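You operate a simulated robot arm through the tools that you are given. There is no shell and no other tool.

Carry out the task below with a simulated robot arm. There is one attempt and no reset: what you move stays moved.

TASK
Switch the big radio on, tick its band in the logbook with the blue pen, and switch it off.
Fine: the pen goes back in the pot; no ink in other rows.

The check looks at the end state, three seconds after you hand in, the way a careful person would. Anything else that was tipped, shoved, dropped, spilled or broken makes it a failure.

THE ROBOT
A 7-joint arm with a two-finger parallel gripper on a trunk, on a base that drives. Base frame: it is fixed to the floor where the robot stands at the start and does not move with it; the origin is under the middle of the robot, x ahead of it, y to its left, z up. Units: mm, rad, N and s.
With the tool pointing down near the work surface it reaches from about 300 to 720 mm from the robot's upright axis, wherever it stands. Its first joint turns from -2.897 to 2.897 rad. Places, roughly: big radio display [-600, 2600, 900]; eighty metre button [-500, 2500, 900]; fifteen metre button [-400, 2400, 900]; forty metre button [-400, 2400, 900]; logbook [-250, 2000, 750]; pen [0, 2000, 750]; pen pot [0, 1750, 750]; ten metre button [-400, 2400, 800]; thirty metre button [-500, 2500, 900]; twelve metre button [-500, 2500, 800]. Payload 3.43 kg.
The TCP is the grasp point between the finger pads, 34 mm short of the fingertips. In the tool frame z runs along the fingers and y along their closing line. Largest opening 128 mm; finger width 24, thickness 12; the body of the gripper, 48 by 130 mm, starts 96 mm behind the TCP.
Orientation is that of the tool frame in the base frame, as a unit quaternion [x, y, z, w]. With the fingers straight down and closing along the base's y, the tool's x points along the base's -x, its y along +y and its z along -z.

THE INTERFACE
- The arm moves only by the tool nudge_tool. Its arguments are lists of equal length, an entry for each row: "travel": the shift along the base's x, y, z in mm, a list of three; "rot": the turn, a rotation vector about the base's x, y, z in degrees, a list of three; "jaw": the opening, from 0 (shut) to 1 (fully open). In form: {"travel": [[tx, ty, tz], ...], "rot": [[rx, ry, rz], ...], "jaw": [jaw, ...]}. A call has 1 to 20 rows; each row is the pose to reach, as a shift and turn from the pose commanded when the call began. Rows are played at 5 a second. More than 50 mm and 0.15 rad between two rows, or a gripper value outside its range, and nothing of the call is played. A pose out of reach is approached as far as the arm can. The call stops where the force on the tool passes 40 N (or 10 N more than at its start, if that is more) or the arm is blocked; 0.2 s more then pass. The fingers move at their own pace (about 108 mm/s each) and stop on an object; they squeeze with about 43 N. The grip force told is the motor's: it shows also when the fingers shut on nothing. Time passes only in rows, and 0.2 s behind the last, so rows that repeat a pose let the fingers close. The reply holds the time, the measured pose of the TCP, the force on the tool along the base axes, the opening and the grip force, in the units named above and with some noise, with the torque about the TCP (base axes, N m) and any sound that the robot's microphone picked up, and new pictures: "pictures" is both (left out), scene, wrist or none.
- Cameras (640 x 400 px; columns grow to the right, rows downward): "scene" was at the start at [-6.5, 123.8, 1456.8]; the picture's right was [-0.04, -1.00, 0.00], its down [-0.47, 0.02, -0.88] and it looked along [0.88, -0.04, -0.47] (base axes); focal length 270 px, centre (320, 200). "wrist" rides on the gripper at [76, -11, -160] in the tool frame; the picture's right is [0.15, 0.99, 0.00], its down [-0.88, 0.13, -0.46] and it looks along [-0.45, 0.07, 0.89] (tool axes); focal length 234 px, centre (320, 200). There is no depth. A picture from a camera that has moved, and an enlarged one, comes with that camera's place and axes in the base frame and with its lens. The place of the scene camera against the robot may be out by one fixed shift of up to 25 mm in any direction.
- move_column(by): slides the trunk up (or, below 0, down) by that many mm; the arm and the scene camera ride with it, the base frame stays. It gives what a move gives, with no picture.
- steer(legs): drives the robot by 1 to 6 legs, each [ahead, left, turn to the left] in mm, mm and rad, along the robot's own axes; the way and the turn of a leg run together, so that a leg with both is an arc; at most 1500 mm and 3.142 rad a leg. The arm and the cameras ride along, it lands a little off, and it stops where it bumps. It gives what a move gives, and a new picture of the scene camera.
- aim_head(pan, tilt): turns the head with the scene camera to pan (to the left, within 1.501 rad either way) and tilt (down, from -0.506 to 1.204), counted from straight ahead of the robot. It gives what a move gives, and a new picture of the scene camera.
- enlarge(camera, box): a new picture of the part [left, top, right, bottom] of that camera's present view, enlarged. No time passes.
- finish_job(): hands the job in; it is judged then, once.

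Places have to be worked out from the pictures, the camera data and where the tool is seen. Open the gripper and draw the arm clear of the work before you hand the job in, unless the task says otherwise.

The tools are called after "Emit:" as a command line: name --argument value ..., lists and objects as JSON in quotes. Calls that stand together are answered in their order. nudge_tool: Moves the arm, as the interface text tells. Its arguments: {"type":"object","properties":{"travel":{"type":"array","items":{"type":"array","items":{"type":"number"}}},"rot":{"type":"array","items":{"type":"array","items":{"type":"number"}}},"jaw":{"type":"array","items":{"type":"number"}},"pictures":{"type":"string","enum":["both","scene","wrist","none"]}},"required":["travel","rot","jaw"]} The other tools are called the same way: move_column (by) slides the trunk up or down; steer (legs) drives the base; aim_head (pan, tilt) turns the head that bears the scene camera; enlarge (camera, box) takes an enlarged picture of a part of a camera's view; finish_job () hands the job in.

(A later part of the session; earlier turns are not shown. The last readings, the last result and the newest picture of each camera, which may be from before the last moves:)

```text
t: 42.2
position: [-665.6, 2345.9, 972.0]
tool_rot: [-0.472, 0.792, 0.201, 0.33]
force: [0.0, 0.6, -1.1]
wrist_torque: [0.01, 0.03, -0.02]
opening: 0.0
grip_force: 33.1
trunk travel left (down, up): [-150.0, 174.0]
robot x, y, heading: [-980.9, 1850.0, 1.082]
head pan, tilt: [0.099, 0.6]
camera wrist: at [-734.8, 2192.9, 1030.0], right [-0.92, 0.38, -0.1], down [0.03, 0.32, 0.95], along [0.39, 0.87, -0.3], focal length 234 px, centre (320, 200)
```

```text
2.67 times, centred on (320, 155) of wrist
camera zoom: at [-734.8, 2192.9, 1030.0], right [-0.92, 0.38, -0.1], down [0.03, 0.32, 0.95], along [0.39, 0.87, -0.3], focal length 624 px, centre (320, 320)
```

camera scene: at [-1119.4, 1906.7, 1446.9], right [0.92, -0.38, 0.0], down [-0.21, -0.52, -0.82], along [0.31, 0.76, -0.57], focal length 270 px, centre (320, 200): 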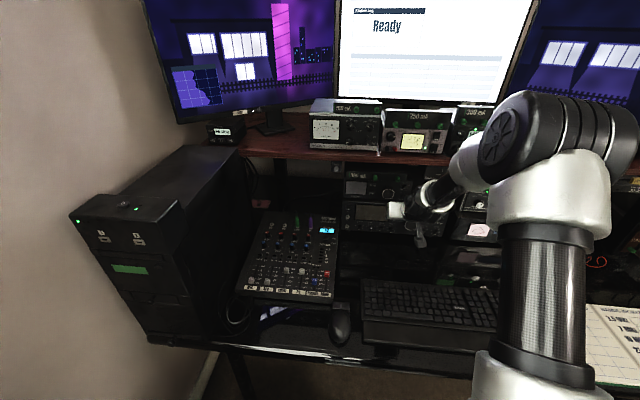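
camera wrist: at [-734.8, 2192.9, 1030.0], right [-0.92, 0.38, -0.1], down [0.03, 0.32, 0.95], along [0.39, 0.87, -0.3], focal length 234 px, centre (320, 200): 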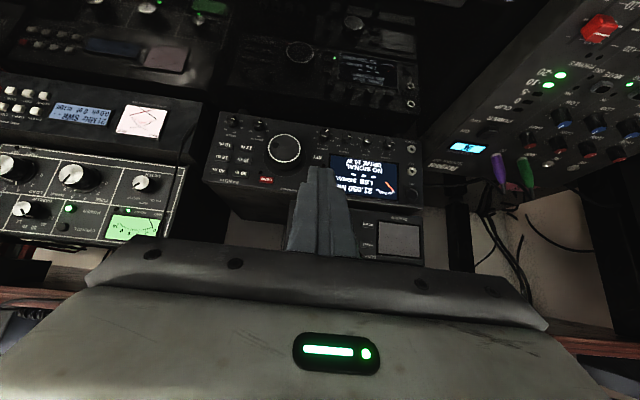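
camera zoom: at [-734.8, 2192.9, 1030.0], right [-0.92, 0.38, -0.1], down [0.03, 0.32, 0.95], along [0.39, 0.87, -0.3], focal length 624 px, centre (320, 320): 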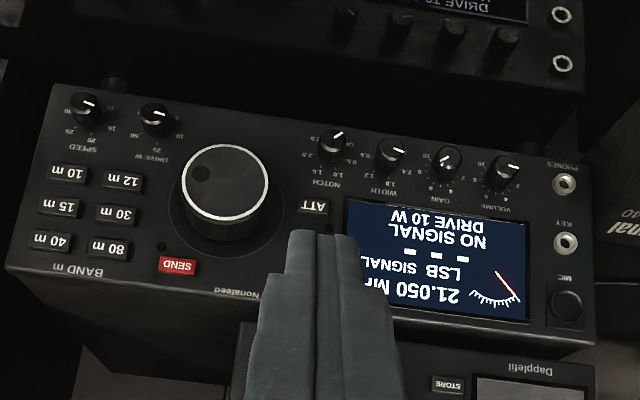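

The display holds at 21.050 MHz. I bring the tool back to straight-down at a safe carrying pose before driving right to the logbook.

Emit:
nudge_tool --travel '[[-11, -21, 15], [-21, -41, 29], [-32, -62, 44], [-43, -83, 59], [-53, -103, 73], [-64, -124, 88]]' --rot '[[-6.8, 3.5, 0], [-13.5, 7, 0], [-20.3, 10.5, 0], [-27, 14, 0], [-33.8, 17.4, 0], [-40.6, 20.9, 0]]' --jaw '[0, 0, 0, 0, 0, 0]' --pictures "none"

Emit:
steer --legs '[[0, -450, 0.015]]'

Emit:
aim_head --pan -0.5 --tilt 0.85

Emit:
enlarge --camera "wrist" --box '[0, 0, 640, 400]'

```text
t: 43.6
position: [-730.4, 2220.9, 1059.6]
tool_rot: [-0.514, 0.858, -0.004, 0.0]
force: [-0.6, -0.8, 0.1]
wrist_torque: [0.0, -0.01, 0.03]
opening: 0.0
grip_force: 33.1
trunk travel left (down, up): [-150.0, 174.0]
robot x, y, heading: [-982.1, 1855.5, 1.079]
head pan, tilt: [0.099, 0.6]
```

```text
t: 48.4
position: [-332.1, 2012.1, 1059.8]
tool_rot: [-0.517, 0.856, -0.004, 0.0]
force: [-0.1, -0.4, 0.1]
wrist_torque: [-0.01, 0.0, 0.02]
opening: 0.0
grip_force: 33.6
trunk travel left (down, up): [-150.0, 174.0]
robot x, y, heading: [-577.2, 1641.5, 1.084]
head pan, tilt: [0.099, 0.6]
camera scene: at [-721.5, 1694.7, 1446.9], right [0.93, -0.38, 0.0], down [-0.21, -0.52, -0.83], along [0.31, 0.76, -0.56], focal length 270 px, centre (320, 200)
```

scene: 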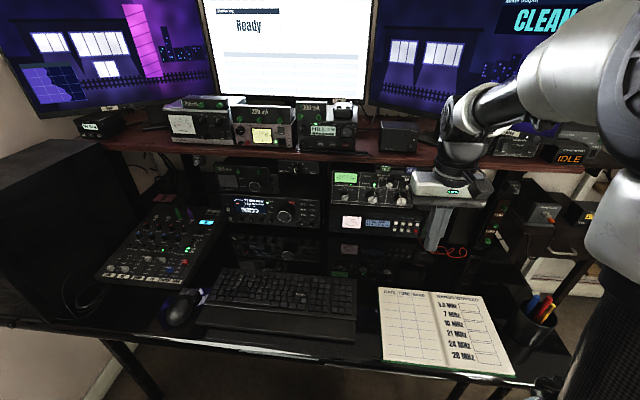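

```text
t: 49.4
position: [-333.8, 2011.2, 1060.8]
tool_rot: [-0.517, 0.856, -0.003, 0.001]
force: [0.6, 0.1, -0.2]
wrist_torque: [-0.01, 0.04, 0.03]
opening: 0.0
grip_force: 33.0
trunk travel left (down, up): [-150.0, 174.0]
robot x, y, heading: [-578.8, 1635.8, 1.082]
head pan, tilt: [-0.499, 0.85]
camera scene: at [-689.6, 1656.1, 1426.0], right [0.55, -0.83, 0.0], down [-0.63, -0.42, -0.66], along [0.55, 0.37, -0.75], focal length 270 px, centre (320, 200)
```

scene: 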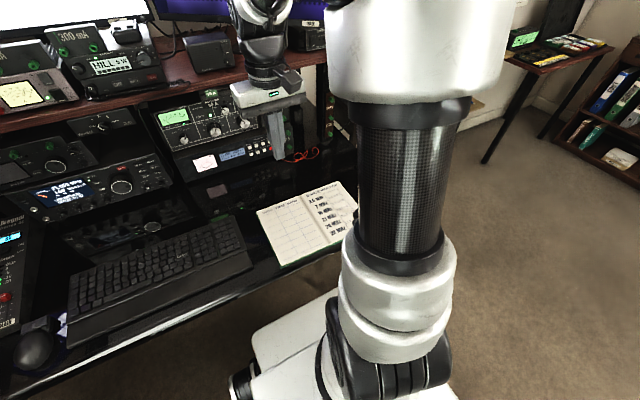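

```text
1.00 times, centred on (320, 200) of wrist (not enlarged: the box is as wide or as high as the picture)
camera zoom: at [-360.1, 1940.3, 1218.6], right [-0.94, 0.33, -0.01], down [0.29, 0.84, 0.45], along [0.16, 0.43, -0.89], focal length 234 px, centre (320, 200)
```

zoom: 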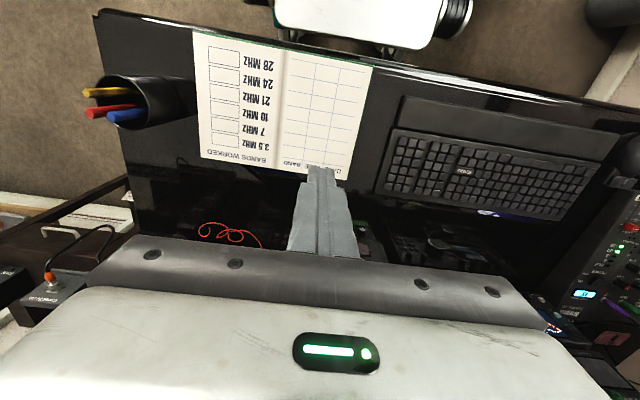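

The robot is parked well. I move the closed gripper over to look down at the pot and logbook from above, staying high.

Emit:
nudge_tool --travel '[[28, -31, 0], [56, -62, 0], [84, -93, 0], [112, -124, 0], [140, -155, 0], [168, -186, 0], [196, -217, 0], [223, -247, 0], [223, -247, 0]]' --rot '[[0, 0, 0], [0, 0, 0], [0, 0, 0], [0, 0, 0], [0, 0, 0], [0, 0, 0], [0, 0, 0], [0, 0, 0], [0, 0, 0]]' --jaw '[0, 0, 0, 0, 0, 0, 0, 0, 0]'

Emit:
enlarge --camera "wrist" --box '[220, 130, 420, 255]'

```text
t: 51.4
position: [-109.7, 1764.1, 1059.6]
tool_rot: [-0.516, 0.856, -0.003, 0.001]
force: [-0.2, -0.1, -0.4]
wrist_torque: [0.0, 0.0, 0.01]
opening: 0.0
grip_force: 33.0
trunk travel left (down, up): [-150.0, 174.0]
robot x, y, heading: [-578.8, 1638.4, 1.083]
head pan, tilt: [-0.499, 0.85]
camera scene: at [-689.5, 1655.9, 1426.0], right [0.55, -0.83, 0.0], down [-0.63, -0.42, -0.66], along [0.55, 0.37, -0.75], focal length 270 px, centre (320, 200)
camera wrist: at [-136.5, 1693.5, 1218.1], right [-0.94, 0.33, -0.01], down [0.29, 0.84, 0.45], along [0.16, 0.43, -0.89], focal length 234 px, centre (320, 200)
```

scene: 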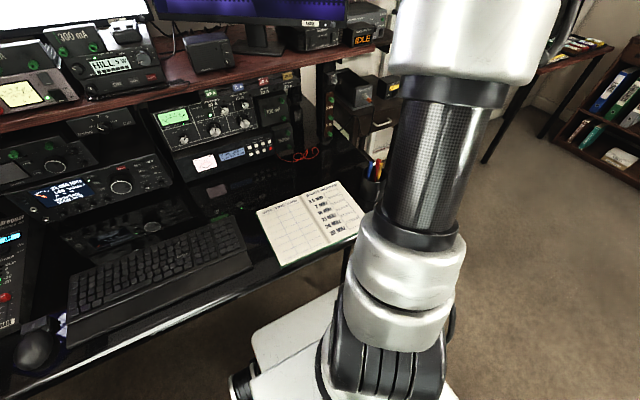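
wrist: 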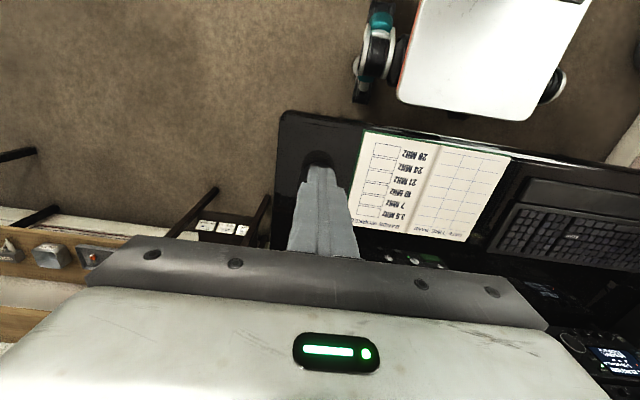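

```text
3.20 times, centred on (320, 192) of wrist
camera zoom: at [-136.5, 1693.5, 1218.1], right [-0.94, 0.33, -0.01], down [0.29, 0.84, 0.45], along [0.16, 0.43, -0.89], focal length 749 px, centre (320, 224)
```

zoom: 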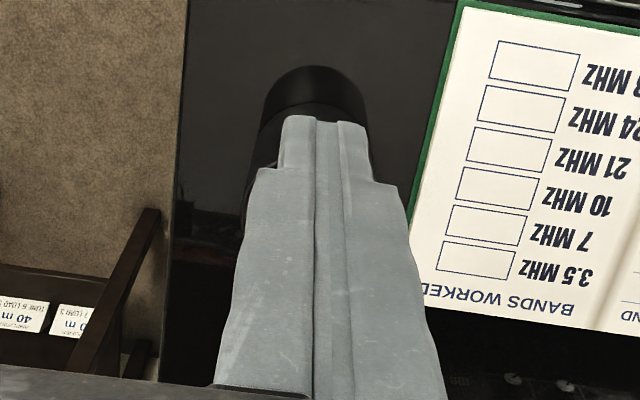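

The pot is directly in line behind the shut fingers. I open the jaws to see it between them.

Emit:
nudge_tool --travel '[[0, 0, 0], [0, 0, 0], [0, 0, 0]]' --rot '[[0, 0, 0], [0, 0, 0], [0, 0, 0]]' --jaw '[1, 1, 1]' --pictures "wrist"

Emit:
enlarge --camera "wrist" --box '[260, 110, 420, 210]'

Emit:
enlarge --camera "wrist" --box '[272, 135, 368, 195]'

Emit:
enlarge --camera "scene" --box '[250, 130, 410, 230]'

```text
t: 52.2
position: [-111.9, 1765.0, 1059.3]
tool_rot: [-0.517, 0.856, -0.004, 0.001]
force: [0.3, 0.6, 0.2]
wrist_torque: [0.02, -0.01, 0.04]
opening: 128.1
grip_force: 0.0
trunk travel left (down, up): [-150.0, 174.0]
robot x, y, heading: [-580.0, 1639.7, 1.084]
head pan, tilt: [-0.499, 0.85]
camera wrist: at [-136.9, 1693.8, 1218.1], right [-0.94, 0.33, -0.01], down [0.29, 0.84, 0.45], along [0.16, 0.43, -0.89], focal length 234 px, centre (320, 200)
```

wrist: 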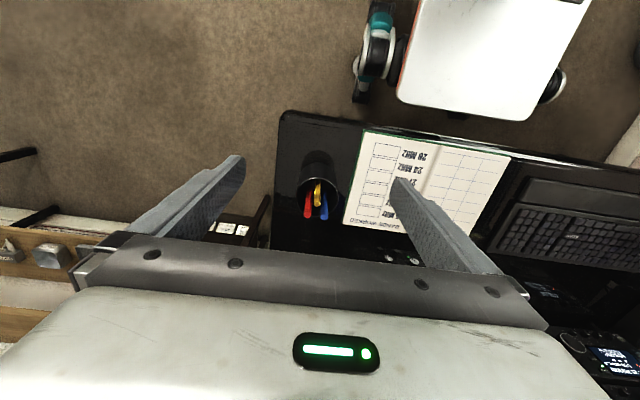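

```text
4.00 times, centred on (340, 160) of wrist
camera zoom: at [-136.9, 1693.8, 1218.1], right [-0.94, 0.33, -0.01], down [0.29, 0.84, 0.45], along [0.16, 0.43, -0.89], focal length 937 px, centre (240, 360)
```

zoom: 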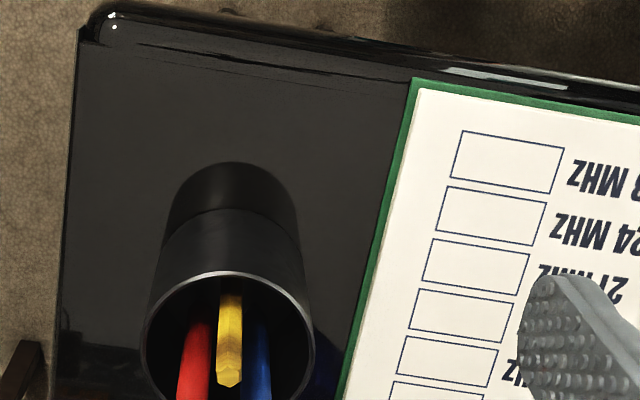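

```text
6.67 times, centred on (320, 165) of wrist
camera zoom: at [-136.9, 1693.8, 1218.1], right [-0.94, 0.33, -0.01], down [0.29, 0.84, 0.45], along [0.16, 0.43, -0.89], focal length 1561 px, centre (320, 433)
```

zoom: 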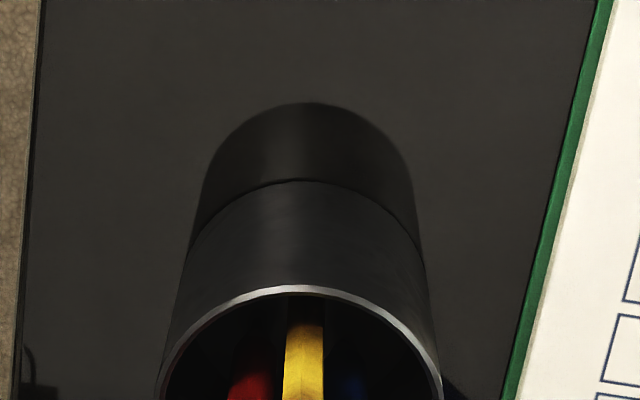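

```text
4.00 times, centred on (330, 180) of scene
camera zoom: at [-689.6, 1656.0, 1426.0], right [0.55, -0.83, 0.0], down [-0.63, -0.42, -0.66], along [0.55, 0.37, -0.75], focal length 1081 px, centre (280, 280)
```

zoom: 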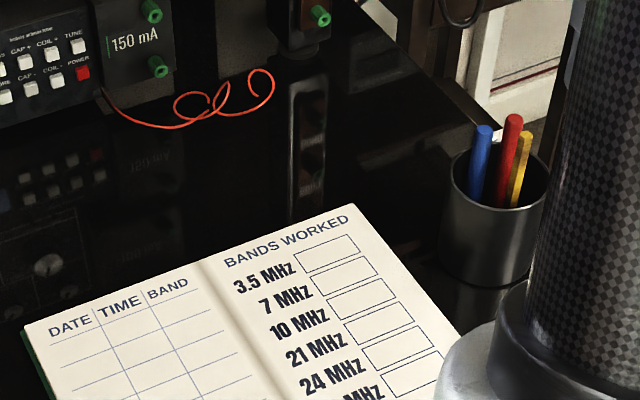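

I zoom on the pen tops themselves to compute where the blue one is.

Emit:
enlarge --camera "wrist" --box '[272, 165, 368, 225]'

Emit:
enlarge --camera "scene" --box '[338, 140, 402, 180]'

```text
6.67 times, centred on (320, 195) of wrist
camera zoom: at [-136.9, 1693.8, 1218.1], right [-0.94, 0.33, -0.01], down [0.29, 0.84, 0.45], along [0.16, 0.43, -0.89], focal length 1561 px, centre (320, 233)
```

zoom: 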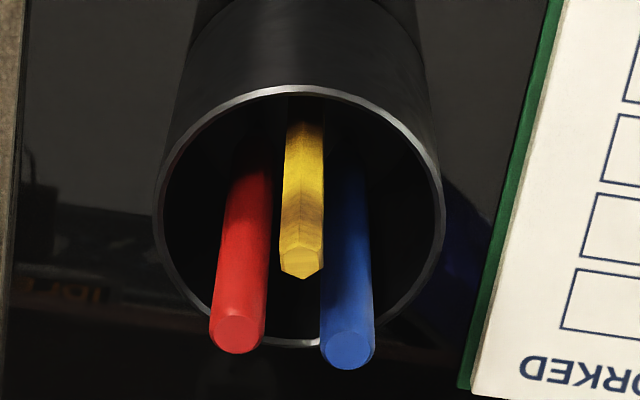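

```text
10.00 times, centred on (370, 160) of scene
camera zoom: at [-689.6, 1656.0, 1426.0], right [0.55, -0.83, 0.0], down [-0.63, -0.42, -0.66], along [0.55, 0.37, -0.75], focal length 2703 px, centre (-180, 600)
```

zoom: 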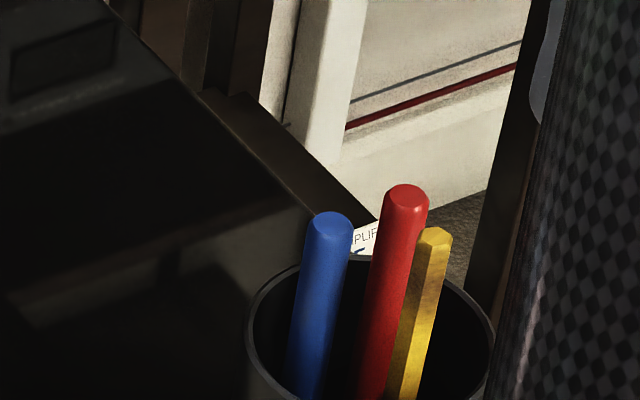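

Triangulating two wrist views gives pen tops near z 890: blue (-74,1883), red (-51,1869), yellow (-73,1855). Closing the fingers along about 22° (tangential in the pot) clears red and yellow, so I turn the tool +50° and come above the blue pen for a check.

Emit:
nudge_tool --travel '[[6, 20, 0], [12, 40, -10], [18, 60, -30], [24, 81, -50], [30, 101, -70], [35, 121, -90], [35, 121, -90]]' --rot '[[0, 0, 8.3], [0, 0, 16.6], [0, 0, 25], [0, 0, 33.3], [0, 0, 41.6], [0, 0, 50], [0, 0, 50]]' --jaw '[1, 0.8, 0.6, 0.5, 0.4, 0.35, 0.35]'

Emit:
enlarge --camera "wrist" --box '[224, 100, 416, 220]'

```text
t: 53.8
position: [-76.0, 1884.4, 969.3]
tool_rot: [0.83, -0.557, 0.003, -0.002]
force: [0.0, -0.1, -0.1]
wrist_torque: [-0.05, 0.01, 0.01]
opening: 44.7
grip_force: 0.0
trunk travel left (down, up): [-150.0, 174.0]
robot x, y, heading: [-581.8, 1643.2, 1.085]
head pan, tilt: [-0.499, 0.85]
camera scene: at [-689.5, 1656.1, 1426.0], right [0.55, -0.83, 0.0], down [-0.63, -0.42, -0.66], along [0.55, 0.36, -0.75], focal length 270 px, centre (320, 200)
camera wrist: at [-38.2, 1819.9, 1127.8], right [-0.86, -0.51, -0.01], down [-0.46, 0.77, 0.45], along [-0.23, 0.39, -0.89], focal length 234 px, centre (320, 200)
```

scene: 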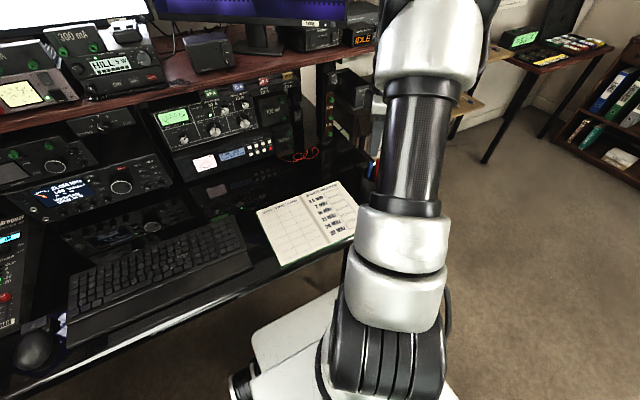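
wrist: 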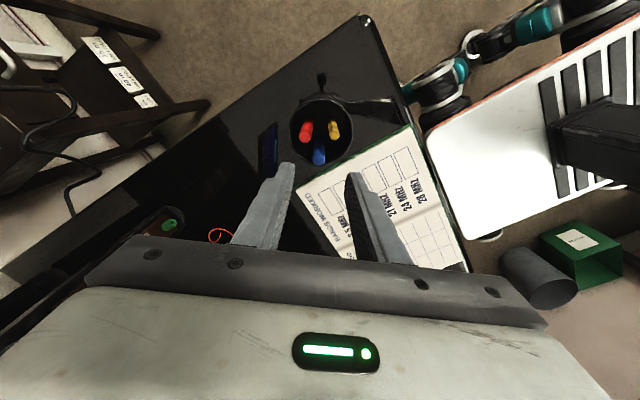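

```text
3.33 times, centred on (320, 160) of wrist
camera zoom: at [-38.2, 1819.9, 1127.8], right [-0.86, -0.51, -0.01], down [-0.46, 0.77, 0.45], along [-0.23, 0.39, -0.89], focal length 781 px, centre (320, 333)
```

zoom: 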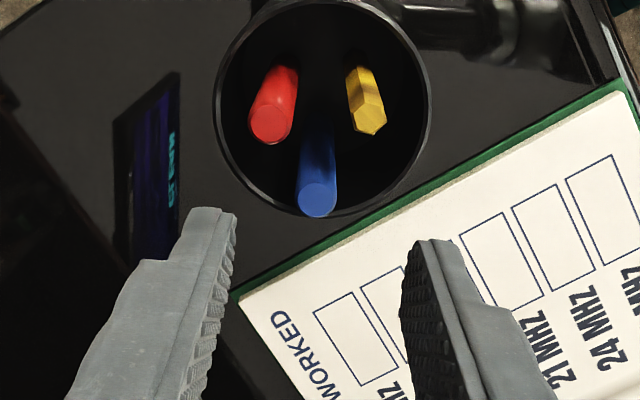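

The view confirms the blue pen top at (-74, 1883, 892), centred between the fingers with red and yellow clear, and the pot rim at z about 831. I descend so the tips stay just above the rim.

Emit:
nudge_tool --travel '[[1, 1.4, -35], [1, 1.4, -65], [1, 1.4, -85], [1, 1.4, -97], [1, 1.4, -97]]' --rot '[[0, 0, 0], [0, 0, 0], [0, 0, 0], [0, 0, 0], [0, 0, 0]]' --jaw '[0.33, 0.31, 0.31, 0.31, 0.31]' --pictures "wrist"

Emit:
enlarge --camera "wrist" --box '[224, 100, 416, 220]'

```text
t: 55.0
position: [-73.0, 1887.1, 874.4]
tool_rot: [0.83, -0.558, 0.003, -0.004]
force: [-3.1, 1.2, 25.3]
wrist_torque: [-0.05, 0.76, -0.02]
opening: 41.2
grip_force: 1.1
trunk travel left (down, up): [-150.0, 174.0]
robot x, y, heading: [-579.5, 1642.6, 1.085]
head pan, tilt: [-0.499, 0.85]
camera wrist: at [-36.0, 1821.3, 1033.0], right [-0.86, -0.51, -0.01], down [-0.46, 0.76, 0.45], along [-0.22, 0.39, -0.89], focal length 234 px, centre (320, 200)
```

wrist: 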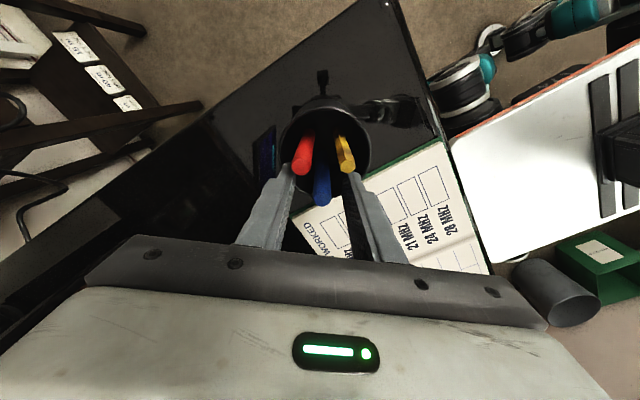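

```text
3.33 times, centred on (320, 160) of wrist
camera zoom: at [-36.0, 1821.3, 1033.0], right [-0.86, -0.51, -0.01], down [-0.46, 0.76, 0.45], along [-0.22, 0.39, -0.89], focal length 781 px, centre (320, 333)
```

zoom: 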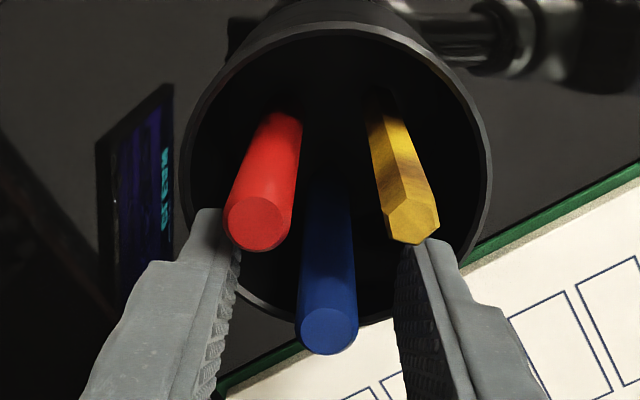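

A 25 N upward force: the right finger is touching the pot's rim (so the rim is at z about 840). I rise 9 mm at once and check.

Emit:
nudge_tool --travel '[[0, 0, 5], [0, 0, 9], [0, 0, 9]]' --rot '[[0, 0, 0], [0, 0, 0], [0, 0, 0]]' --jaw '[0.31, 0.31, 0.31]'

Emit:
enlarge --camera "wrist" --box '[224, 100, 416, 220]'

```text
t: 55.8
position: [-74.7, 1889.1, 881.3]
tool_rot: [0.83, -0.558, 0.002, -0.002]
force: [-0.7, -0.8, 0.3]
wrist_torque: [0.0, 0.01, 0.0]
opening: 39.7
grip_force: 0.0
trunk travel left (down, up): [-150.0, 174.0]
robot x, y, heading: [-582.5, 1636.9, 1.089]
head pan, tilt: [-0.499, 0.85]
camera scene: at [-689.6, 1656.0, 1425.9], right [0.55, -0.83, 0.0], down [-0.63, -0.42, -0.66], along [0.55, 0.37, -0.75], focal length 270 px, centre (320, 200)
camera wrist: at [-35.5, 1822.3, 1040.1], right [-0.86, -0.51, -0.01], down [-0.46, 0.77, 0.45], along [-0.23, 0.39, -0.89], focal length 234 px, centre (320, 200)
```

scene: 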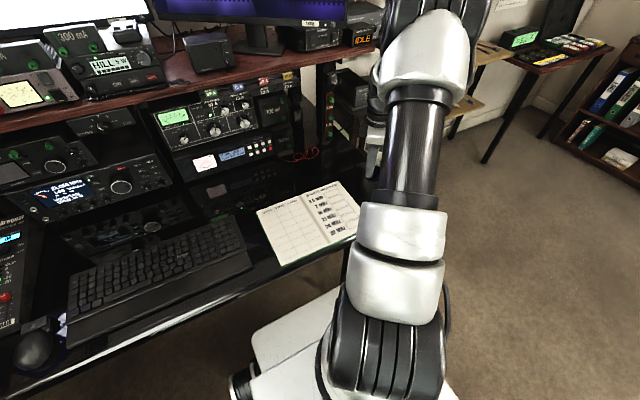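
wrist: 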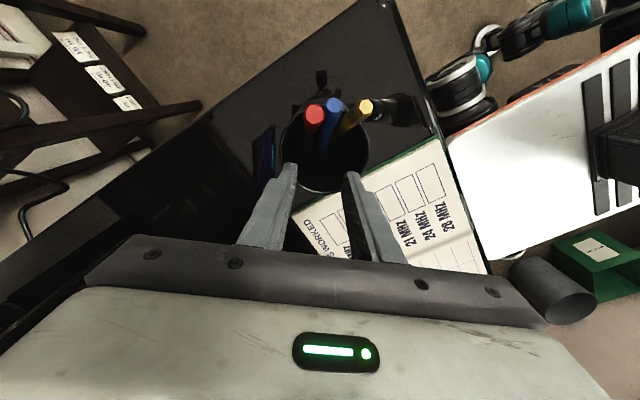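

```text
3.33 times, centred on (320, 160) of wrist
camera zoom: at [-35.5, 1822.3, 1040.1], right [-0.86, -0.51, -0.01], down [-0.46, 0.77, 0.45], along [-0.23, 0.39, -0.89], focal length 781 px, centre (320, 333)
```

zoom: 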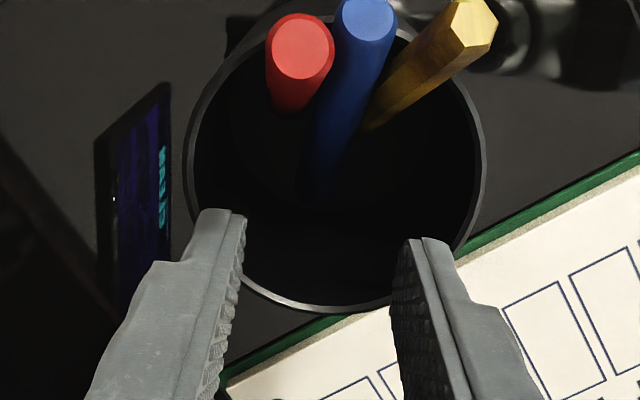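

The contact rocked the pot and the pens now lean to the other side, but the pot still stands. I rise to get a better view of their new positions.

Emit:
nudge_tool --travel '[[0, 0, 40], [0, 0, 80], [0, -20, 120], [0, -40, 150], [0, -40, 150]]' --rot '[[0, 0, 0], [0, 0, 0], [0, 0, 0], [0, 0, 0], [0, 0, 0]]' --jaw '[0.35, 0.5, 0.8, 1, 1]'

Emit:
enlarge --camera "wrist" --box '[224, 100, 416, 220]'

Emit:
enlarge --camera "scene" --box '[320, 130, 400, 180]'

```text
t: 57.0
position: [-73.0, 1846.4, 1031.7]
tool_rot: [0.83, -0.558, 0.002, -0.001]
force: [0.3, 0.0, -0.2]
wrist_torque: [0.03, -0.01, 0.01]
opening: 128.0
grip_force: 0.2
trunk travel left (down, up): [-150.0, 174.0]
robot x, y, heading: [-580.4, 1639.6, 1.086]
head pan, tilt: [-0.499, 0.85]
camera scene: at [-689.7, 1655.9, 1426.0], right [0.55, -0.83, 0.0], down [-0.63, -0.42, -0.66], along [0.55, 0.37, -0.75], focal length 270 px, centre (320, 200)
camera wrist: at [-34.6, 1781.4, 1190.7], right [-0.86, -0.51, -0.01], down [-0.46, 0.77, 0.45], along [-0.23, 0.39, -0.89], focal length 234 px, centre (320, 200)
```

scene: 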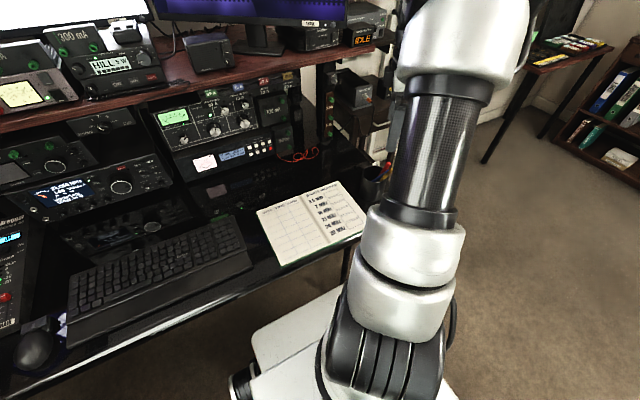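
wrist: 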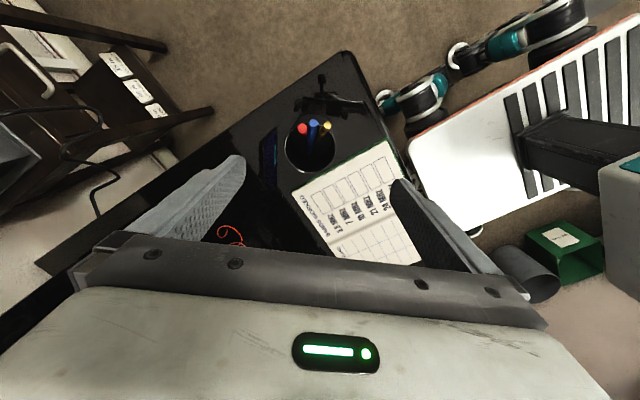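

```text
3.33 times, centred on (320, 160) of wrist
camera zoom: at [-34.6, 1781.4, 1190.7], right [-0.86, -0.51, -0.01], down [-0.46, 0.77, 0.45], along [-0.23, 0.39, -0.89], focal length 781 px, centre (320, 333)
```

zoom: 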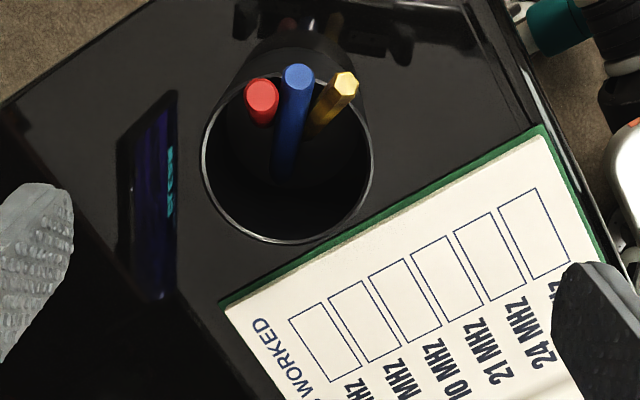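

```text
8.00 times, centred on (360, 155) of scene
camera zoom: at [-689.7, 1655.9, 1426.0], right [0.55, -0.83, 0.0], down [-0.63, -0.42, -0.66], along [0.55, 0.37, -0.75], focal length 2162 px, centre (0, 560)
```

zoom: 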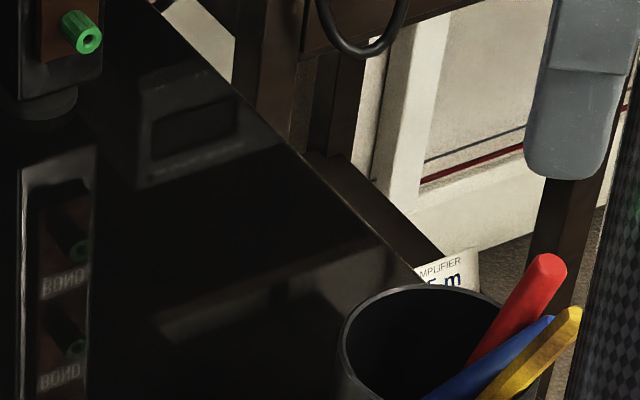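

The pens now lean about 33° toward the robot side, blue top near (-51,1828,868) between red and yellow. I tilt the tool to line up with the blue pen's axis at a standoff and take a side-on look before gripping.

Emit:
nudge_tool --travel '[[6, -10, -15], [12, -20, -35], [18, -30, -60], [25, -40, -85], [31, -49, -114], [31, -49, -114]]' --rot '[[6.2, 2.2, -1], [12.4, 4.5, -2], [18.7, 6.8, -3], [24.9, 9, -4], [31.1, 11.3, -5], [31.1, 11.3, -5]]' --jaw '[1, 0.8, 0.6, 0.5, 0.5, 0.5]'

Emit:
enlarge --camera "wrist" --box '[224, 100, 416, 220]'

```text
t: 58.4
position: [-43.0, 1797.2, 916.8]
tool_rot: [0.77, -0.571, -0.227, -0.171]
force: [0.6, 0.1, -0.4]
wrist_torque: [0.01, -0.01, -0.04]
opening: 64.1
grip_force: 0.1
trunk travel left (down, up): [-150.0, 174.0]
robot x, y, heading: [-581.3, 1637.9, 1.086]
head pan, tilt: [-0.499, 0.85]
camera scene: at [-689.4, 1655.9, 1426.0], right [0.55, -0.83, 0.0], down [-0.63, -0.42, -0.66], along [0.55, 0.37, -0.75], focal length 270 px, centre (320, 200)
camera wrist: at [12.7, 1656.7, 1009.1], right [-0.91, -0.4, -0.08], down [-0.27, 0.43, 0.86], along [-0.31, 0.81, -0.5], focal length 234 px, centre (320, 200)
```

scene: 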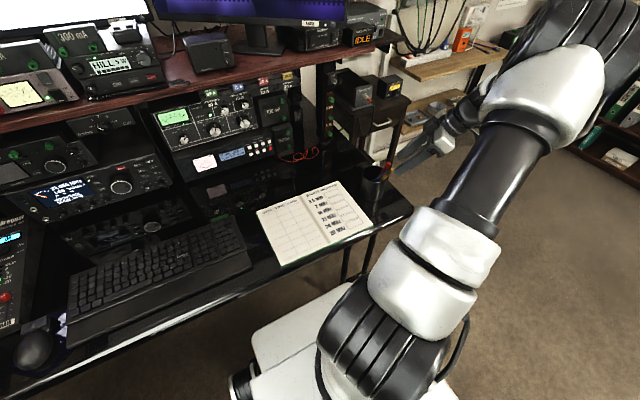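
wrist: 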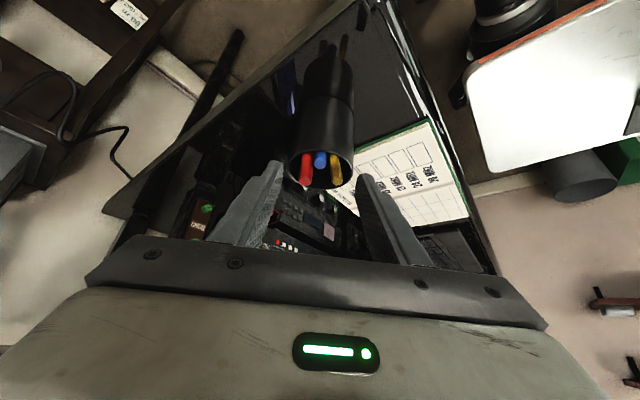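

```text
3.33 times, centred on (320, 160) of wrist
camera zoom: at [12.7, 1656.7, 1009.1], right [-0.91, -0.4, -0.08], down [-0.27, 0.43, 0.86], along [-0.31, 0.81, -0.5], focal length 781 px, centre (320, 333)
```

zoom: 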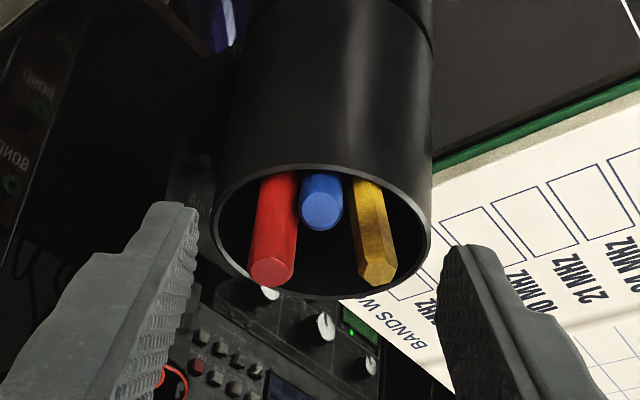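

The blue pen's top is at (-51,1829,860), leaning about 34°; red and yellow lie slightly more upright, inboard on either side. I'll come in from outside with a narrow fork along the pen axis; first I go to the outside standoff with a 19 mm gap.

Emit:
nudge_tool --travel '[[6, -11, -5], [13, -22, -12], [12, -19, -35], [11, -14, -64], [11, -14, -64]]' --rot '[[0, 0, 2], [0, 0, 4], [0, 0, 5.5], [0, 0, 5.5], [0, 0, 5.5]]' --jaw '[0.4, 0.3, 0.2, 0.148, 0.148]' --pictures "wrist"

Emit:
enlarge --camera "wrist" --box '[224, 100, 416, 220]'

```text
t: 59.6
position: [-32.6, 1782.2, 852.7]
tool_rot: [0.797, -0.533, -0.235, -0.158]
force: [-0.5, -0.2, 0.2]
wrist_torque: [0.0, -0.01, -0.01]
opening: 18.9
grip_force: 0.1
trunk travel left (down, up): [-150.0, 174.0]
robot x, y, heading: [-580.0, 1641.8, 1.084]
head pan, tilt: [-0.499, 0.85]
camera wrist: at [34.7, 1647.4, 945.9], right [-0.87, -0.49, -0.08], down [-0.31, 0.4, 0.86], along [-0.39, 0.77, -0.5], focal length 234 px, centre (320, 200)
```

wrist: 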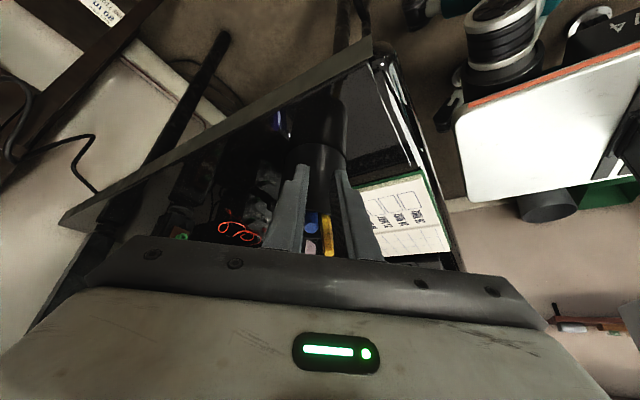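

```text
3.33 times, centred on (320, 160) of wrist
camera zoom: at [34.7, 1647.4, 945.9], right [-0.87, -0.49, -0.08], down [-0.31, 0.4, 0.86], along [-0.39, 0.77, -0.5], focal length 781 px, centre (320, 333)
```

zoom: 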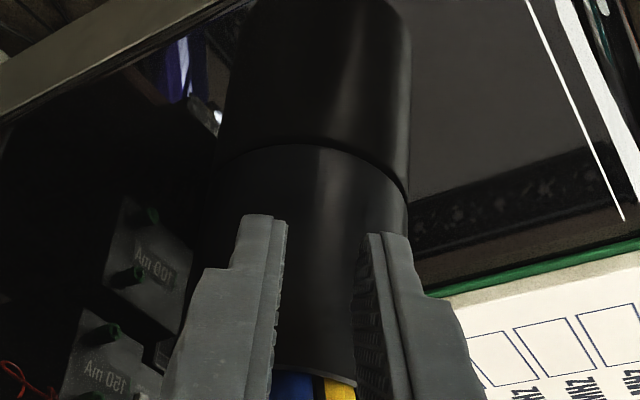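

I look at the gap region lower in the picture to see how the blue pen lines up.

Emit:
enlarge --camera "wrist" --box '[256, 170, 384, 250]'

```text
5.00 times, centred on (320, 210) of wrist
camera zoom: at [34.7, 1647.4, 945.9], right [-0.87, -0.49, -0.08], down [-0.31, 0.4, 0.86], along [-0.39, 0.77, -0.5], focal length 1171 px, centre (320, 150)
```

zoom: 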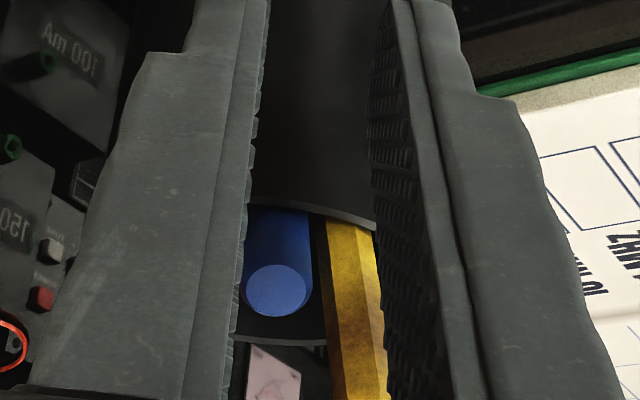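

The blue pen's top matches my estimate within 1 mm of the gap's centre. I move in along the normal so the pen enters the gap and the others are nudged inward.

Emit:
nudge_tool --travel '[[-3, 8, 6], [-6, 16.5, 12], [-9.5, 25, 18], [-12.5, 33, 24], [-12.5, 33, 24]]' --rot '[[0, 0, 0], [0, 0, 0], [0, 0, 0], [0, 0, 0], [0, 0, 0]]' --jaw '[0.148, 0.148, 0.148, 0.148, 0.148]' --pictures "wrist"

Emit:
enlarge --camera "wrist" --box '[240, 130, 400, 230]'

```text
t: 60.8
position: [-44.9, 1816.0, 876.7]
tool_rot: [0.797, -0.534, -0.234, -0.159]
force: [-0.3, 0.1, -0.8]
wrist_torque: [0.01, -0.01, 0.02]
opening: 19.0
grip_force: 0.1
trunk travel left (down, up): [-150.0, 174.0]
robot x, y, heading: [-579.6, 1642.8, 1.087]
head pan, tilt: [-0.499, 0.85]
camera wrist: at [23.0, 1682.2, 969.6], right [-0.87, -0.49, -0.08], down [-0.31, 0.4, 0.86], along [-0.39, 0.77, -0.5], focal length 234 px, centre (320, 200)
```

wrist: 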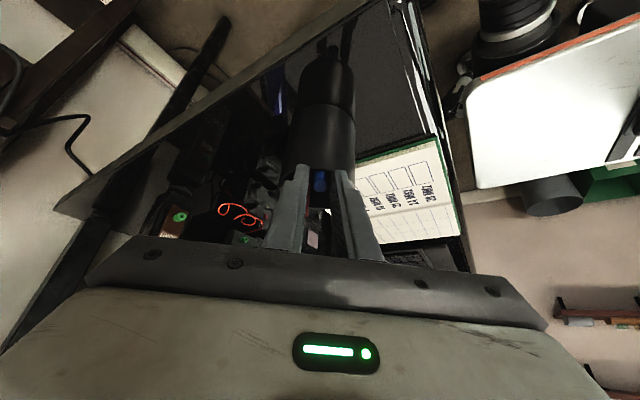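

```text
4.00 times, centred on (320, 180) of wrist
camera zoom: at [23.0, 1682.2, 969.6], right [-0.87, -0.49, -0.08], down [-0.31, 0.4, 0.86], along [-0.39, 0.77, -0.5], focal length 937 px, centre (320, 280)
```

zoom: 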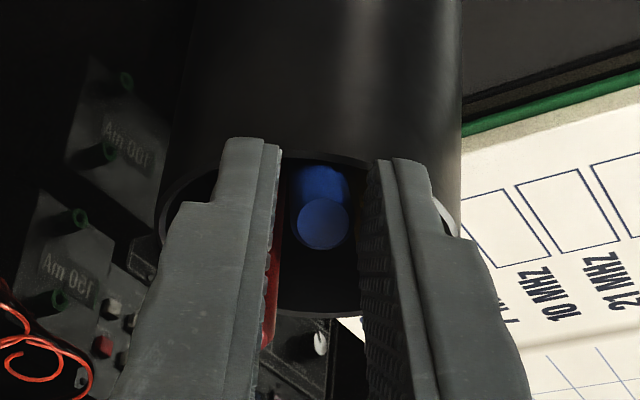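

Blue is neatly in the gap with no force. I go the last few mm in, then slide down along the pen's axis for a deeper grip.

Emit:
nudge_tool --travel '[[-2, 4.5, 3], [-3.8, 8.5, 6], [-5, 11.5, 1.3], [-6.2, 14.5, -3.5], [-7.5, 17.5, -8.5], [-8.7, 20.5, -13.5], [-8.7, 20.5, -13.5]]' --rot '[[0, 0, 0], [0, 0, 0], [0, 0, 0], [0, 0, 0], [0, 0, 0], [0, 0, 0], [0, 0, 0]]' --jaw '[0.148, 0.148, 0.148, 0.148, 0.148, 0.148, 0.148]' --pictures "wrist"

Emit:
enlarge --camera "wrist" --box '[240, 130, 400, 230]'

```text
t: 62.1
position: [-49.0, 1832.8, 874.6]
tool_rot: [0.796, -0.535, -0.23, -0.164]
force: [-2.1, -2.7, 15.6]
wrist_torque: [0.01, 0.03, 0.07]
opening: 18.7
grip_force: 0.0
trunk travel left (down, up): [-150.0, 174.0]
robot x, y, heading: [-579.6, 1639.7, 1.084]
head pan, tilt: [-0.499, 0.85]
stopped in row 6: the force on the tool passed its limit at 46 N (the readings are from after the stop); the commanded pose is now the measured one
camera wrist: at [17.5, 1697.9, 966.9], right [-0.87, -0.48, -0.09], down [-0.32, 0.4, 0.86], along [-0.38, 0.78, -0.5], focal length 234 px, centre (320, 200)
```

wrist: 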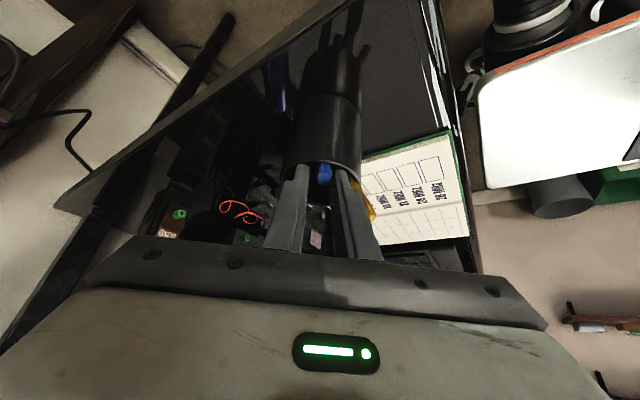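

```text
4.00 times, centred on (320, 180) of wrist
camera zoom: at [17.5, 1697.9, 966.9], right [-0.87, -0.48, -0.09], down [-0.32, 0.4, 0.86], along [-0.38, 0.78, -0.5], focal length 937 px, centre (320, 280)
```

zoom: 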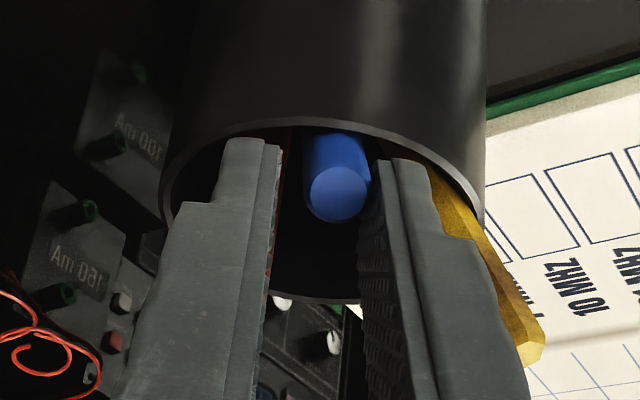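

Something below (probably the red pen's shaft) stopped the descent, but the fingers already overlap the blue pen by about 23 mm. I back off 2 mm to relieve the force and close the grip.

Emit:
nudge_tool --travel '[[0.4, -1, 1.7], [0.4, -1, 1.7], [0.4, -1, 1.7], [0.4, -1, 1.7]]' --rot '[[0, 0, 0], [0, 0, 0], [0, 0, 0], [0, 0, 0]]' --jaw '[0.148, 0.08, 0.04, 0]' --pictures "wrist"

Emit:
enlarge --camera "wrist" --box '[240, 130, 400, 230]'

```text
t: 63.1
position: [-48.3, 1831.7, 875.3]
tool_rot: [0.797, -0.534, -0.23, -0.163]
force: [6.3, 3.5, 17.8]
wrist_torque: [0.4, -0.34, -0.11]
opening: 11.7
grip_force: 42.5
trunk travel left (down, up): [-150.0, 174.0]
robot x, y, heading: [-582.9, 1637.3, 1.084]
head pan, tilt: [-0.499, 0.85]
camera wrist: at [17.8, 1696.6, 967.4], right [-0.87, -0.48, -0.09], down [-0.32, 0.4, 0.86], along [-0.38, 0.78, -0.51], focal length 234 px, centre (320, 200)
```

wrist: 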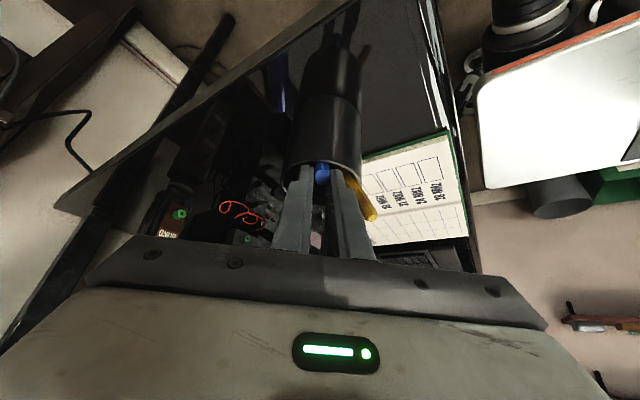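

```text
4.00 times, centred on (320, 180) of wrist
camera zoom: at [17.8, 1696.6, 967.4], right [-0.87, -0.48, -0.09], down [-0.32, 0.4, 0.86], along [-0.38, 0.78, -0.51], focal length 937 px, centre (320, 280)
```

zoom: 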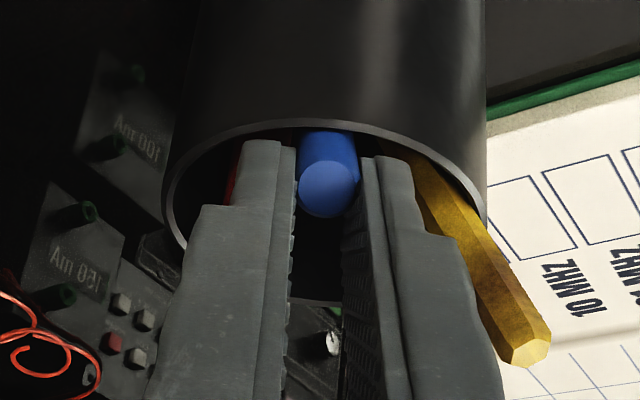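

The pen is gripped (opening 11.7 mm, full grip force). I pull it out along its own axis, slowly, first 30 mm.

Emit:
nudge_tool --travel '[[0.8, -2.3, 4.4], [1.7, -4.5, 8.8], [2.6, -6.8, 13.2], [3.4, -9, 17.6], [4.3, -11.3, 22], [5.1, -13.5, 26.4]]' --rot '[[0, 0, 0], [0, 0, 0], [0, 0, 0], [0, 0, 0], [0, 0, 0], [0, 0, 0]]' --jaw '[0, 0, 0, 0, 0, 0]'

Emit:
enlarge --camera "wrist" --box '[240, 110, 400, 210]'

```text
t: 64.5
position: [-42.5, 1819.2, 899.4]
tool_rot: [0.797, -0.534, -0.231, -0.162]
force: [0.4, -0.4, -0.8]
wrist_torque: [-0.01, -0.01, 0.0]
opening: 11.7
grip_force: 43.5
trunk travel left (down, up): [-150.0, 174.0]
robot x, y, heading: [-580.1, 1638.9, 1.086]
head pan, tilt: [-0.499, 0.85]
camera scene: at [-689.5, 1655.9, 1426.0], right [0.55, -0.83, 0.0], down [-0.63, -0.41, -0.66], along [0.55, 0.36, -0.75], focal length 270 px, centre (320, 200)
camera wrist: at [23.9, 1683.1, 992.5], right [-0.87, -0.49, -0.09], down [-0.32, 0.41, 0.86], along [-0.38, 0.77, -0.51], focal length 234 px, centre (320, 200)
```

scene: 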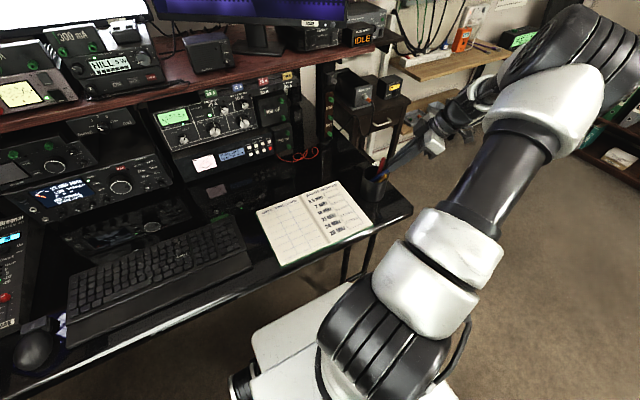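
wrist: 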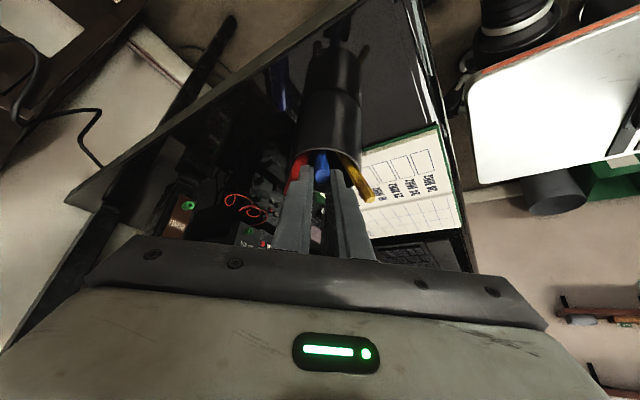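

```text
4.00 times, centred on (320, 160) of wrist
camera zoom: at [23.9, 1683.1, 992.5], right [-0.87, -0.49, -0.09], down [-0.32, 0.41, 0.86], along [-0.38, 0.77, -0.51], focal length 937 px, centre (320, 360)
```

zoom: 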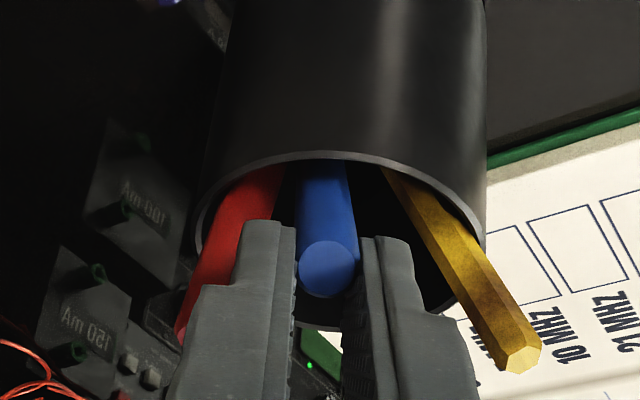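

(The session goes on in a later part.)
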